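You operate a simulated robot arm through the tools that you are given. There is no shell and no other tool. Be economical: measure what you need, move in short steps, check, and stop when the job is done.

You run a simulated robot arm. Do the job below in one go: nothing can be reset, and whatever is moved stays where it is left.

## Task
Fetch the white ring casting and set it on top of the orange can.

It is judged by the outcome, as a careful person would: the job done as asked, and still so three seconds after it is handed in. It fails if anything else is knocked over, pushed out of place, dropped, spilled or broken.

## Robot
A 6-joint arm with a two-finger parallel gripper, fixed in place. Base frame: the origin is at the foot of the arm, x ahead of it, y to its left, z up; the work surface is at about z = 0. Units: m, rad, N and s.
With the tool pointing down near the work surface it reaches from about 0.18 to 0.46 m from the base axis. Its first joint turns from -1.222 to 1.222 rad. Payload 1.9 kg.
The tool frame sits at the grasp point between the pads (the TCP): z along the fingers, y along the line on which they close. The tips reach 0.023 m beyond it. The gripper opens to 0.094 m. The fingers are 0.038 m wide and 0.01 m thick; the gripper's body (0.054 by 0.096 m) begins 0.039 m behind the TCP.
Orientation is told as [roll, pitch, yaw] about the base's x, y, z axes, in that order, counted from this pose: with the fingers straight down and closing along the base's y, the tool's x points along the base's -x, its y along +y and its z along -z.

## Interface
- The arm moves only by the tool apply_moves. Its argument "series" is a list that holds one entry, the list of rows, each a list of 7 numbers: the shift along the tool's x, y, z in units of 30 mm (1.0 is 30 mm), then the turn, a rotation vector about the tool's x, y, z in units of 4 degrees (1.0 is 4 degrees), then the closure in counts, from 0 (fully open) to 255 (shut). In form: [[[dx, dy, dz, wx, wy, wz, jaw], ...]]. A call has 1 to 12 rows; each row shifts and turns the commanded pose from where the row before left it, along the tool's axes as they then stand. A call with a number of a shift or a turn outside -1 to 1 is refused whole. Rows are played at 5 a second. More than 0.05 m and 0.15 rad between two rows, or a gripper value outside its range, and nothing of the call is played. Where a pose cannot be reached the arm comes as near as it can. A force on the tool above 40 N (or 10 N above the force at the start of the call, whichever is more), or a blocked arm, ends the call early, and 0.2 s more pass. The fingers move at their own pace (about 0.108 m/s each) and stop on an object; they squeeze with about 39 N. The grip force told is the motor's: it shows also when the fingers shut on nothing. Time passes only in rows, and 0.2 s behind the last, so rows that do not move let the fingers close. It gives the time, the measured TCP pose, the force on the tool (base axes), the opening and the grip force at its end, in the units of the frame above (readings bear some noise).
- Cameras (640 x 400 px; columns grow to the right, rows downward): "scene" is fixed at [0.0449, 0.3004, 0.4412]; the picture's right is [-0.87, -0.48, 0.00], its down [-0.20, 0.36, -0.91] and it looks along [0.44, -0.80, -0.41] (base axes); focal length 341 px, centre (320, 200). "wrist" rides on the gripper at [0.086, 0.016, -0.075] in the tool frame; the picture's right is [-0.18, 0.98, 0.00], its down [-0.58, -0.11, -0.81] and it looks along [-0.79, -0.15, 0.59] (tool axes); focal length 243 px, centre (320, 200).
- grab_frame(camera): a new picture of that camera. It takes no simulated time.
- measure_at(camera, pixels): for up to 12 pixels [column, row] of the newest picture of that camera ("zoom" is the newest enlarged one), the place [x, y, z] in the base frame of the surface seen there, good to about 0.002 m. It takes no simulated time.
- zoom(camera, box): a new picture of the part [left, top, right, bottom] of that camera's present view, enlarged. It takes no simulated time.
- job_done(): hands the job in; it is judged then, once.

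Work in short steps. Measure before you move; look again where a grasp or a placing could have gone wrong, and mend it. You have 60 turns and 26 pictures in all, those below and enlarged ones among them. Open the gripper and draw the arm clear of the work before you hand the job in, unless the task says otherwise; then end with one line.

The tools are called after ">>>" by a JSON object that holds its "fn" and its "kwargs". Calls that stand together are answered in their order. apply_moves: Moves the arm, as the interface text tells. Its arguments: {"type":"object","properties":{"series":{"type":"array","items":{"type":"array","items":{"type":"array","items":{"type":"number"}}}}},"required":["series"]} The other tools are called the same way: grab_frame (camera) takes a picture; measure_at (camera, pixels) gives the place of the surface under pixels of a picture; zoom (camera, box) takes an enlarged picture of a part of a camera's view; job_done () hands the job in.

At the start:

```text
time_s: 0.0
tcp_pos: [0.2592, -0.0541, 0.3353]
orientation: [0.0, -0.002, 0.001]
ft_force: [0.1, 0.3, -0.1]
grip_width: 0.094
grip_force: 0.1
```

scene: 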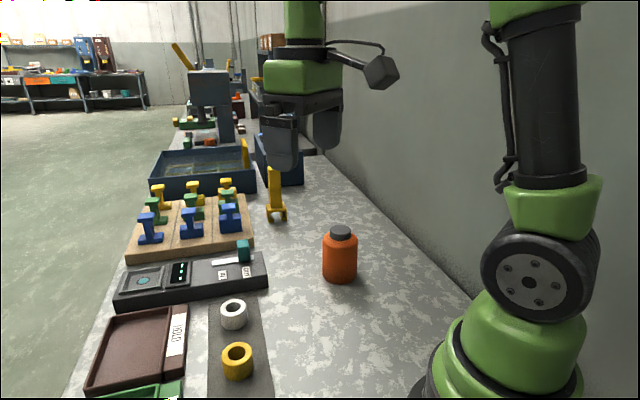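
wrist: 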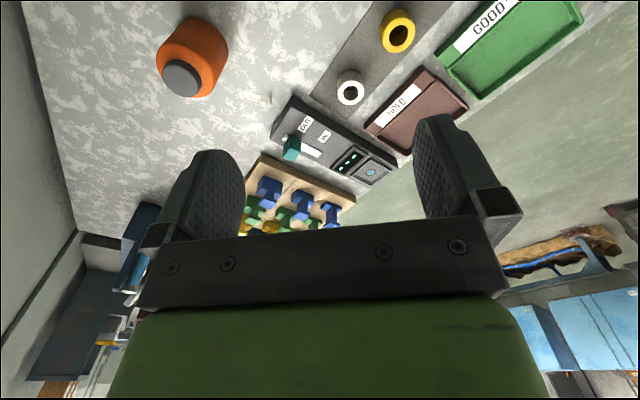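

The white ring is near scene (233,314) and the orange can near (340,255). I enlarge both for measuring.

>>> {"fn": "zoom", "kwargs": {"camera": "scene", "box": [190, 210, 380, 390]}}

>>> {"fn": "measure_at", "kwargs": {"camera": "scene", "pixels": [[233, 301], [222, 307], [244, 307], [233, 314], [233, 326], [341, 229], [341, 236], [330, 238], [352, 238], [340, 270], [255, 340], [215, 300]]}}

```text
2.22 times, centred on (285, 300) of scene
```

zoom: 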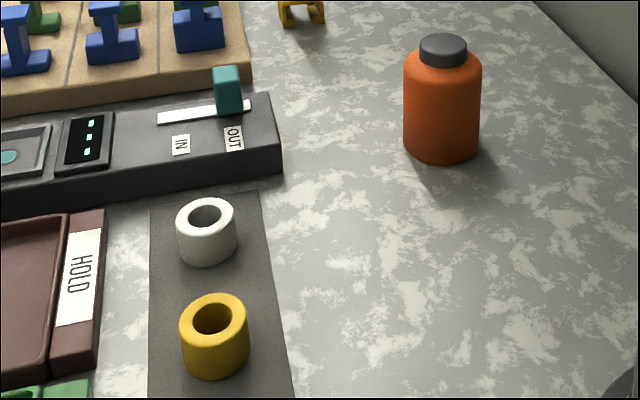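

```text
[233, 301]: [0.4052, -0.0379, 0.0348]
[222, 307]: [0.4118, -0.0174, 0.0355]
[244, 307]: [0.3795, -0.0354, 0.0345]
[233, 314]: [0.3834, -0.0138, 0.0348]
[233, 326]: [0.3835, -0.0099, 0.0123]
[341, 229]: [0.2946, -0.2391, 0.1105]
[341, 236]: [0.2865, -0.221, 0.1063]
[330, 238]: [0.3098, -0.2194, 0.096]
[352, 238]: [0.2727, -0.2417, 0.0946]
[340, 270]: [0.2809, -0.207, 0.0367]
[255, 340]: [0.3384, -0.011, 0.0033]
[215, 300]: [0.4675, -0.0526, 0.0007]
```

The ring's top is at about z 0.035 and the can's lid about 0.11. I measure rim and lid points in the enlarged picture for exact centres.

>>> {"fn": "measure_at", "kwargs": {"camera": "zoom", "pixels": [[179, 215], [233, 213], [205, 201], [206, 233], [190, 203], [225, 204], [422, 45], [465, 45], [443, 37], [443, 49], [443, 43], [443, 60]]}}

>>> {"fn": "measure_at", "kwargs": {"camera": "wrist", "pixels": [[338, 88], [363, 88], [350, 73], [350, 102], [182, 78], [165, 78], [198, 80], [182, 63], [182, 94], [270, 115], [290, 130]]}}

```text
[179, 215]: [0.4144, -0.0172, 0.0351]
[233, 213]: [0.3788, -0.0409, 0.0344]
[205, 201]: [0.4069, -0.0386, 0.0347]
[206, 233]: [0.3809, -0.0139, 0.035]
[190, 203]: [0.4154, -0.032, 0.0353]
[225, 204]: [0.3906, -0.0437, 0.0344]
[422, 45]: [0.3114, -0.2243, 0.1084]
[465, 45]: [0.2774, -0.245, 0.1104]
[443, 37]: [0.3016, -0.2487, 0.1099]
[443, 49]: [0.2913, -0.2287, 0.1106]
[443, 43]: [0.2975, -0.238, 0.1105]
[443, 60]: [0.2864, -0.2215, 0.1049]
```

```text
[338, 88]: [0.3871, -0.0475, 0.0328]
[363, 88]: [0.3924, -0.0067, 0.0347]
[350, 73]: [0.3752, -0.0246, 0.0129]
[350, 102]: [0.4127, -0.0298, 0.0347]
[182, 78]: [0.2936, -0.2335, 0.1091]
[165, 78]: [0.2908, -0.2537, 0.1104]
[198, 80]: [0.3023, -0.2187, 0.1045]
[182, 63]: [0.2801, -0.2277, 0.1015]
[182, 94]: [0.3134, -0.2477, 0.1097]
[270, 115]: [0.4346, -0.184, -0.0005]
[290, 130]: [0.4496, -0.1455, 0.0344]
```

Ring centre ≈ (0.395, -0.0275), lid centre ≈ (0.296, -0.236, 0.110). I now measure the neighbours (console edge, tray, yellow ring, lever) to choose the closing direction.

>>> {"fn": "measure_at", "kwargs": {"camera": "zoom", "pixels": [[100, 182], [160, 172], [210, 163], [270, 150], [270, 172], [228, 70], [103, 215], [100, 300], [213, 299], [240, 308], [190, 310], [150, 195]]}}

```text
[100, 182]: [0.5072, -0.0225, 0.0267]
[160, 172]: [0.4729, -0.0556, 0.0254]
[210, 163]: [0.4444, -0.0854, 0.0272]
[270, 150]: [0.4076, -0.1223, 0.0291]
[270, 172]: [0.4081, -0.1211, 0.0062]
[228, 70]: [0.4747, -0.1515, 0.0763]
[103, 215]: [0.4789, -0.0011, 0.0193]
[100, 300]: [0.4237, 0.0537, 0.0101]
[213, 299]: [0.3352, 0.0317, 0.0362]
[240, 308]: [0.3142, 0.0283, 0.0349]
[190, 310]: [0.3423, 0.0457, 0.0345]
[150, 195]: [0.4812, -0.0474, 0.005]
```

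All neighbours are at least 75 mm from the ring's centre, so closing along base y is clear. I move over the ring to z≈0.10.

>>> {"fn": "apply_moves", "kwargs": {"series": [[[-0.566, 0.111, 0.98, 0, 0, 0, 0], [-0.566, 0.111, 0.98, 0, 0, 0, 0], [-0.566, 0.111, 0.98, 0, 0, 0, 0], [-0.566, 0.111, 0.98, 0, 0, 0, 0], [-0.566, 0.111, 0.98, 0, 0, 0, 0], [-0.566, 0.111, 0.98, 0, 0, 0, 0], [-0.566, 0.111, 0.98, 0, 0, 0, 0], [-0.566, 0.111, 0.98, 0, 0, 0, 0], [0, 0, 0, 0, 0, 0, 0]]]}}

>>> {"fn": "grab_frame", "kwargs": {"camera": "wrist"}}

```text
time_s: 2.0
tcp_pos: [0.3962, -0.0273, 0.0994]
orientation: [0.001, 0.0, -0.001]
ft_force: [0.1, 1.1, -0.5]
grip_width: 0.094
grip_force: 0.1
```

```text
22 pictures are left
```

wrist: 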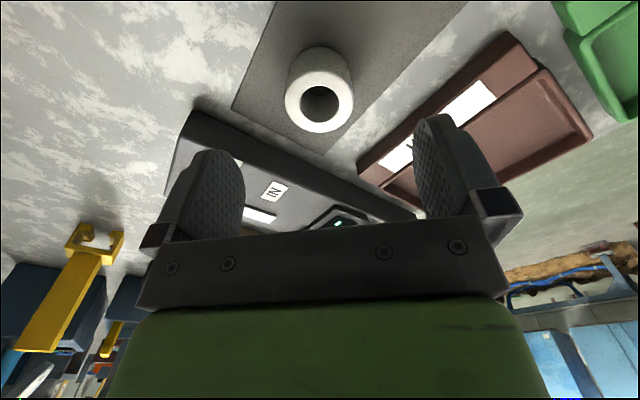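

The pose is as wanted; the ring shows at wrist (319,90). I measure its rim once more from this close view.

>>> {"fn": "measure_at", "kwargs": {"camera": "wrist", "pixels": [[288, 98], [350, 98], [319, 128], [295, 80], [345, 82], [298, 122], [341, 121], [319, 80]]}}

```text
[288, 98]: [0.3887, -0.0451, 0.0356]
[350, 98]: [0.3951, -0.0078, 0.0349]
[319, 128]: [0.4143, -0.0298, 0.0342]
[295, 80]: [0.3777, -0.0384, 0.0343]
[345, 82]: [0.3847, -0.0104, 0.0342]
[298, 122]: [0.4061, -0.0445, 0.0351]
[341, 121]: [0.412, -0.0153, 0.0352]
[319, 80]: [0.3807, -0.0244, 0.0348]
```

The centre comes out at ≈(0.395, -0.027). I lower to TCP z≈0.031 and close.

>>> {"fn": "apply_moves", "kwargs": {"series": [[[0.04, 0, 0.76, 0, 0, 0, 0], [0, 0, 0.76, 0, 0, 0, 0], [0, 0, 0.5, 0, 0, 0, 0], [0, 0, 0.26, 0, 0, 0, 0], [0, 0, 0, 0, 0, 0, 0], [0, 0, 0, 0, 0, 0, 255], [0, 0, 0, 0, 0, 0, 255], [0, 0, 0, 0, 0, 0, 255], [0, 0, 0, 0, 0, 0, 255]]]}}

>>> {"fn": "grab_frame", "kwargs": {"camera": "scene"}}

```text
time_s: 4.0
tcp_pos: [0.396, -0.0276, 0.0319]
orientation: [0.0, -0.002, 0.0]
ft_force: [0.1, 0.5, -0.6]
grip_width: 0.0431
grip_force: 38.8
```

```text
21 pictures are left
```

scene: 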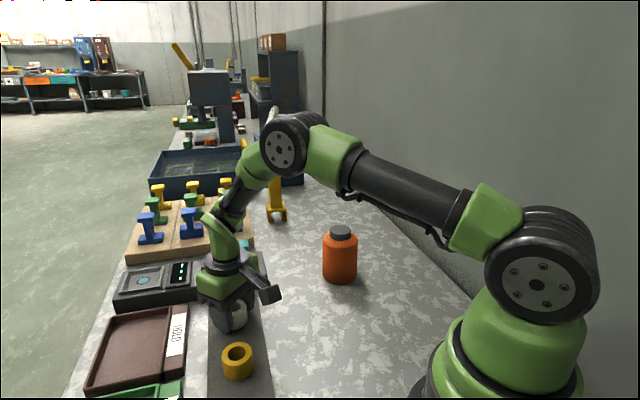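

The fingers stopped on the ring at 43 mm with full grip. I lift straight up to z≈0.19.

>>> {"fn": "apply_moves", "kwargs": {"series": [[[0, 0, -0.5, 0, 0, 0, 255], [0, 0, -0.8, 0, 0, 0, 255], [0, 0, -0.8, 0, 0, 0, 255], [0, 0, -0.8, 0, 0, 0, 255], [0, 0, -0.8, 0, 0, 0, 255], [0, 0, -0.8, 0, 0, 0, 255], [0, 0, -0.77, 0, 0, 0, 255], [0, 0, 0, 0, 0, 0, 255]]]}}

>>> {"fn": "grab_frame", "kwargs": {"camera": "wrist"}}

>>> {"fn": "grab_frame", "kwargs": {"camera": "scene"}}

```text
time_s: 5.8
tcp_pos: [0.3942, -0.0278, 0.191]
orientation: [0.001, -0.001, -0.001]
ft_force: [0.3, 0.3, -0.3]
grip_width: 0.0431
grip_force: 39.0
```

```text
20 pictures are left
```

wrist: 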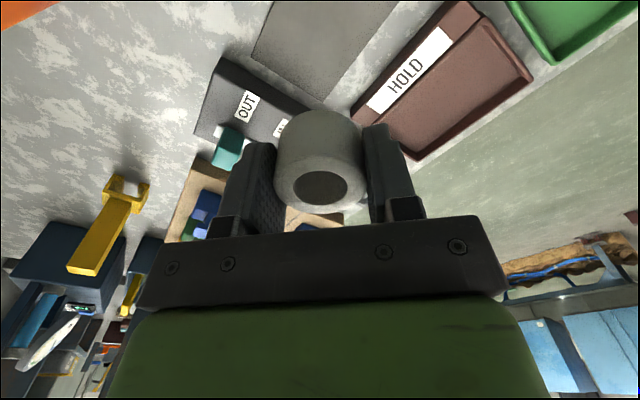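

```text
19 pictures are left
```

scene: 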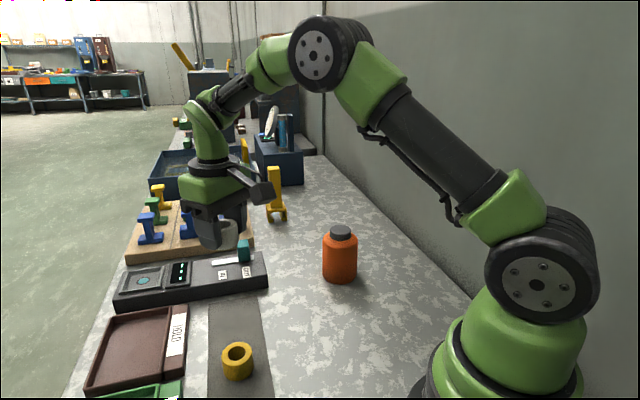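

The ring is held upright at wrist (320,160). I measure its rim to know its offset from the TCP.

>>> {"fn": "measure_at", "kwargs": {"camera": "wrist", "pixels": [[280, 185], [360, 185], [321, 164], [321, 209], [290, 203], [350, 203], [300, 120], [320, 118]]}}

>>> {"fn": "measure_at", "kwargs": {"camera": "scene", "pixels": [[341, 231], [332, 230], [351, 230], [341, 227], [210, 300], [250, 310], [211, 385]]}}

```text
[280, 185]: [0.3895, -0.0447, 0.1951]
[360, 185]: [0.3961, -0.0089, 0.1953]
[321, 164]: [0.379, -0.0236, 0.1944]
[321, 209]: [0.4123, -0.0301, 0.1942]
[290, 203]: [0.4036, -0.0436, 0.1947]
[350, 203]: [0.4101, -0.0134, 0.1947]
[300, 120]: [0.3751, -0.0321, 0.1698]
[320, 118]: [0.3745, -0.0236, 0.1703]
```

```text
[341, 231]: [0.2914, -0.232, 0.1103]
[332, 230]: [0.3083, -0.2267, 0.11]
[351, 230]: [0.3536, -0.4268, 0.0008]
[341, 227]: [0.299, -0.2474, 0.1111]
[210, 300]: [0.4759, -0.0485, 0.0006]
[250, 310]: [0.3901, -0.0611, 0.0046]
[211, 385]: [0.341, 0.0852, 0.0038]
```

Ring centre coincides with the TCP, and its bottom is ≈27 mm below it. I carry it level over the lid at (0.296, -0.236).

>>> {"fn": "apply_moves", "kwargs": {"series": [[[0.2, -0.43, 0, 0, 0, 0, 255], [0.4, -0.85, 0, 0, 0, 0, 255], [0.4, -0.85, 0, 0, 0, 0, 255], [0.4, -0.85, 0, 0, 0, 0, 255], [0.4, -0.85, 0, 0, 0, 0, 255], [0.4, -0.85, 0, 0, 0, 0, 255], [0.4, -0.85, 0, 0, 0, 0, 255], [0.4, -0.85, 0, 0, 0, 0, 255], [0.27, -0.57, 0, 0, 0, 0, 255], [0, 0, 0, 0, 0, 0, 255], [0, 0, 0, 0, 0, 0, 255]]]}}

>>> {"fn": "zoom", "kwargs": {"camera": "scene", "box": [260, 130, 420, 300]}}

>>> {"fn": "grab_frame", "kwargs": {"camera": "wrist"}}

```text
time_s: 8.2
tcp_pos: [0.2956, -0.2352, 0.1883]
orientation: [0.0, -0.003, -0.001]
ft_force: [0.1, -0.4, -0.4]
grip_width: 0.0433
grip_force: 38.6
```

```text
2.35 times, centred on (340, 215) of scene
```

zoom: 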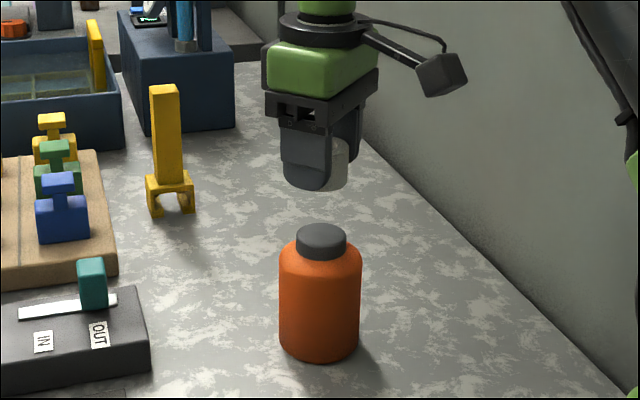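

```text
17 pictures are left
```

wrist: 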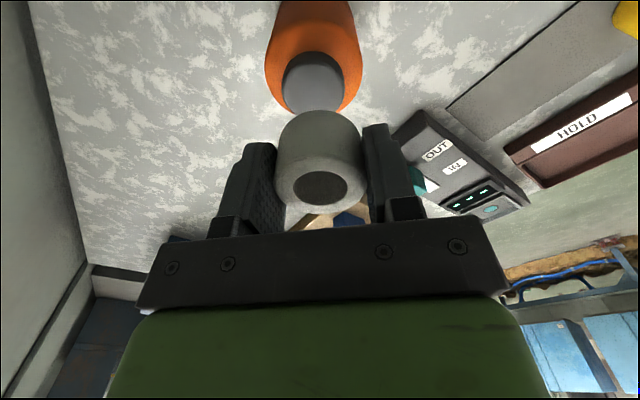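

The ring is above the lid (zoom (322,238)). I measure the lid's edges in both views once more to fine-tune before lowering.

>>> {"fn": "measure_at", "kwargs": {"camera": "wrist", "pixels": [[286, 85], [343, 85], [292, 68], [338, 66], [315, 60], [290, 100], [341, 100], [315, 85], [281, 185], [361, 185], [321, 166], [321, 209]]}}

>>> {"fn": "measure_at", "kwargs": {"camera": "zoom", "pixels": [[298, 236], [345, 236], [321, 226], [321, 248], [306, 229], [337, 229], [306, 245], [337, 245]]}}

```text
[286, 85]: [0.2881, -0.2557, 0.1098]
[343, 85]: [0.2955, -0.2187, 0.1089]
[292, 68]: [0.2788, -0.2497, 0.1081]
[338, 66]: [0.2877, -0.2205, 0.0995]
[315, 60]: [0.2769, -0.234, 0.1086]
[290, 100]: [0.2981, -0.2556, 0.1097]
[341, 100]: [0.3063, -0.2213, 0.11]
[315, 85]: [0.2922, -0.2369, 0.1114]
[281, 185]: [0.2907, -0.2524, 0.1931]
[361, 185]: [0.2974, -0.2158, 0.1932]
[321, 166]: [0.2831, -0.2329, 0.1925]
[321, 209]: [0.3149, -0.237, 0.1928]
```

```text
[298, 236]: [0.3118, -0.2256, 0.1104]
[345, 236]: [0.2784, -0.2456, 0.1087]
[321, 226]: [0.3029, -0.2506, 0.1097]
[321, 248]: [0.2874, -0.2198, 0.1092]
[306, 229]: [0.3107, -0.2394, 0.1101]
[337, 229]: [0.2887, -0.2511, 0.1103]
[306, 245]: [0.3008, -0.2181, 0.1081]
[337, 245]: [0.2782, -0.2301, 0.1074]
```

Lid centre ≈(0.295, -0.235), matching the TCP within 1 mm. I lower to about 3 mm above contact.

>>> {"fn": "apply_moves", "kwargs": {"series": [[[0.02, 0, 0.5, 0, 0, 0, 255], [0, 0, 0.5, 0, 0, 0, 255], [0, 0, 0.4, 0, 0, 0, 255], [0, 0, 0.2, 0, 0, 0, 255], [0, 0, 0, 0, 0, 0, 255], [0, 0, 0, 0, 0, 0, 255]]]}}

>>> {"fn": "zoom", "kwargs": {"camera": "scene", "box": [290, 180, 390, 290]}}

```text
time_s: 9.6
tcp_pos: [0.2956, -0.2361, 0.1414]
orientation: [0.001, -0.003, 0.0]
ft_force: [0.1, 0.4, -0.4]
grip_width: 0.0428
grip_force: 38.5
```

```text
3.64 times, centred on (340, 235) of scene
```

zoom: 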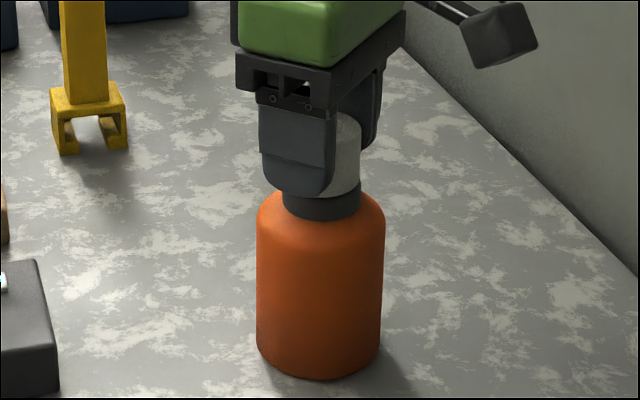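

The ring is just above the lid and centred (zoom (345,193)), with no contact force yet. I lower in ~0.6 mm steps and read the force.

>>> {"fn": "apply_moves", "kwargs": {"series": [[[0, 0, 0.03, 0, 0, 0, 255], [0, 0, 0.03, 0, 0, 0, 255], [0, 0, 0.02, 0, 0, 0, 255], [0, 0, 0, 0, 0, 0, 255]]]}}

```text
time_s: 10.6
tcp_pos: [0.2954, -0.2352, 0.1392]
orientation: [0.0, 0.0, 0.0]
ft_force: [-0.7, -0.1, -1.3]
grip_width: 0.0428
grip_force: 39.2
```

Barely any force so far at z≈0.139; I continue down a little more.

>>> {"fn": "apply_moves", "kwargs": {"series": [[[0, 0, 0.03, 0, 0, 0, 255], [0, 0, 0, 0, 0, 0, 255]]]}}

```text
time_s: 11.2
tcp_pos: [0.2964, -0.2367, 0.1384]
orientation: [0.0, -0.001, 0.0]
ft_force: [-5.0, 3.9, 17.0]
grip_width: 0.0431
grip_force: 39.0
```

There is contact (17 N up). I ease off by ~0.4 mm and open the fingers gradually.

>>> {"fn": "apply_moves", "kwargs": {"series": [[[0, 0, -0.014, 0, 0, 0, 255], [0, 0, 0, 0, 0, 0, 255]]]}}

```text
time_s: 11.8
tcp_pos: [0.2956, -0.2349, 0.1379]
orientation: [0.0, -0.001, 0.0]
ft_force: [1.7, 3.3, 9.9]
grip_width: 0.0431
grip_force: 39.2
```

A light seating load of 10 N remains. I open slowly so both pads leave together.

>>> {"fn": "apply_moves", "kwargs": {"series": [[[0, 0, -0.01, 0, 0, 0, 136], [0, 0, 0, 0, 0, 0, 130], [0, 0, 0, 0, 0, 0, 120], [0, 0, 0, 0, 0, 0, 105], [0, 0, 0, 0, 0, 0, 85], [0, 0, 0, 0, 0, 0, 85]]]}}

>>> {"fn": "zoom", "kwargs": {"camera": "scene", "box": [290, 180, 390, 290]}}

>>> {"fn": "grab_frame", "kwargs": {"camera": "wrist"}}

```text
time_s: 13.2
tcp_pos: [0.2964, -0.2357, 0.1396]
orientation: [-0.001, -0.002, 0.001]
ft_force: [-0.1, 0.4, -0.2]
grip_width: 0.0626
grip_force: 0.1
```

```text
3.64 times, centred on (340, 235) of scene
```

zoom: 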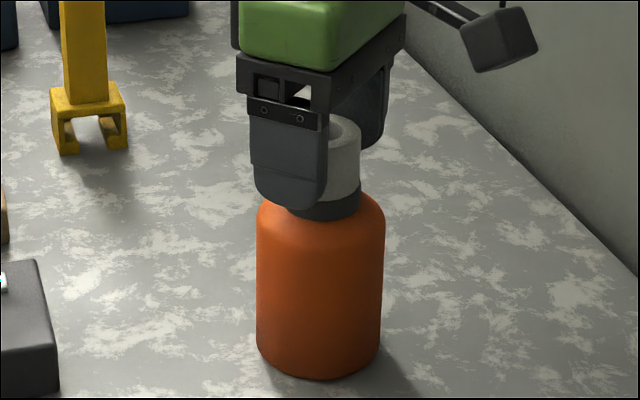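

```text
14 pictures are left
```

wrist: 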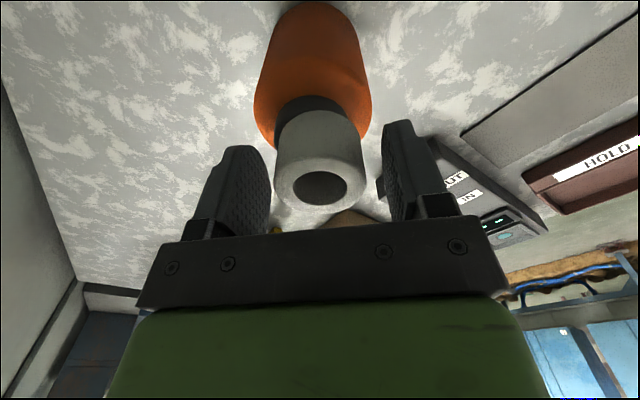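

The ring stands on the lid and both pads are clear of it (wrist gaps at 272 and 363). I open a little more and draw straight up.

>>> {"fn": "apply_moves", "kwargs": {"series": [[[0, 0, 0, 0, 0, 0, 50], [0, 0, -0.3, 0, 0, 0, 50], [0, 0, -0.6, 0, 0, 0, 50], [0, 0, -0.8, 0, 0, 0, 50], [0, 0, -0.8, 0, 0, 0, 50], [0, 0, -0.8, 0, 0, 0, 50], [0, 0, -0.8, 0, 0, 0, 0], [0, 0, -0.8, 0, 0, 0, 0], [0, 0, 0, 0, 0, 0, 0]]]}}

>>> {"fn": "zoom", "kwargs": {"camera": "scene", "box": [290, 180, 390, 290]}}

>>> {"fn": "grab_frame", "kwargs": {"camera": "scene"}}

```text
time_s: 15.2
tcp_pos: [0.2964, -0.2351, 0.2873]
orientation: [0.001, -0.001, 0.0]
ft_force: [-0.4, -0.2, 0.1]
grip_width: 0.094
grip_force: 0.1
```

```text
3.64 times, centred on (340, 235) of scene
```

zoom: 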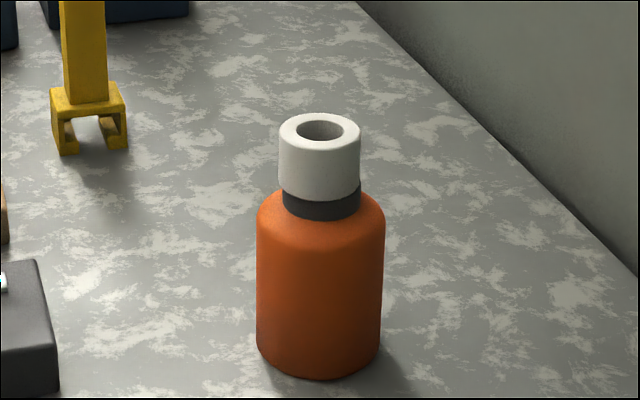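

```text
12 pictures are left
```

scene: 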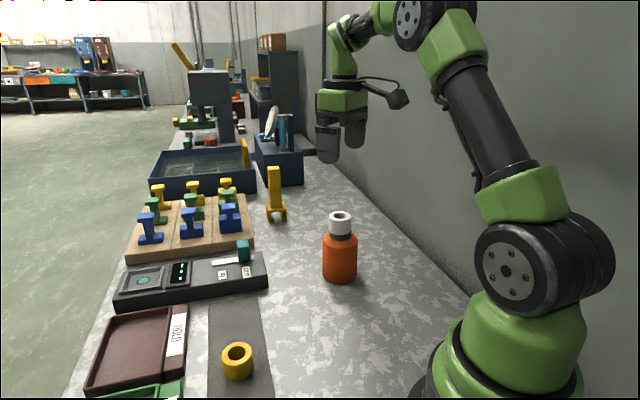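

The ring sits level and centred on the can's lid (scene (340,223)), the arm is clear and open, and everything else is in place. I hand in.

>>> {"fn": "job_done", "kwargs": {}}

```text
The job is handed in.
```

The white ring casting is sitting level and centred on the orange can's lid; the gripper is open and clear, and the last pictures show nothing else moved.
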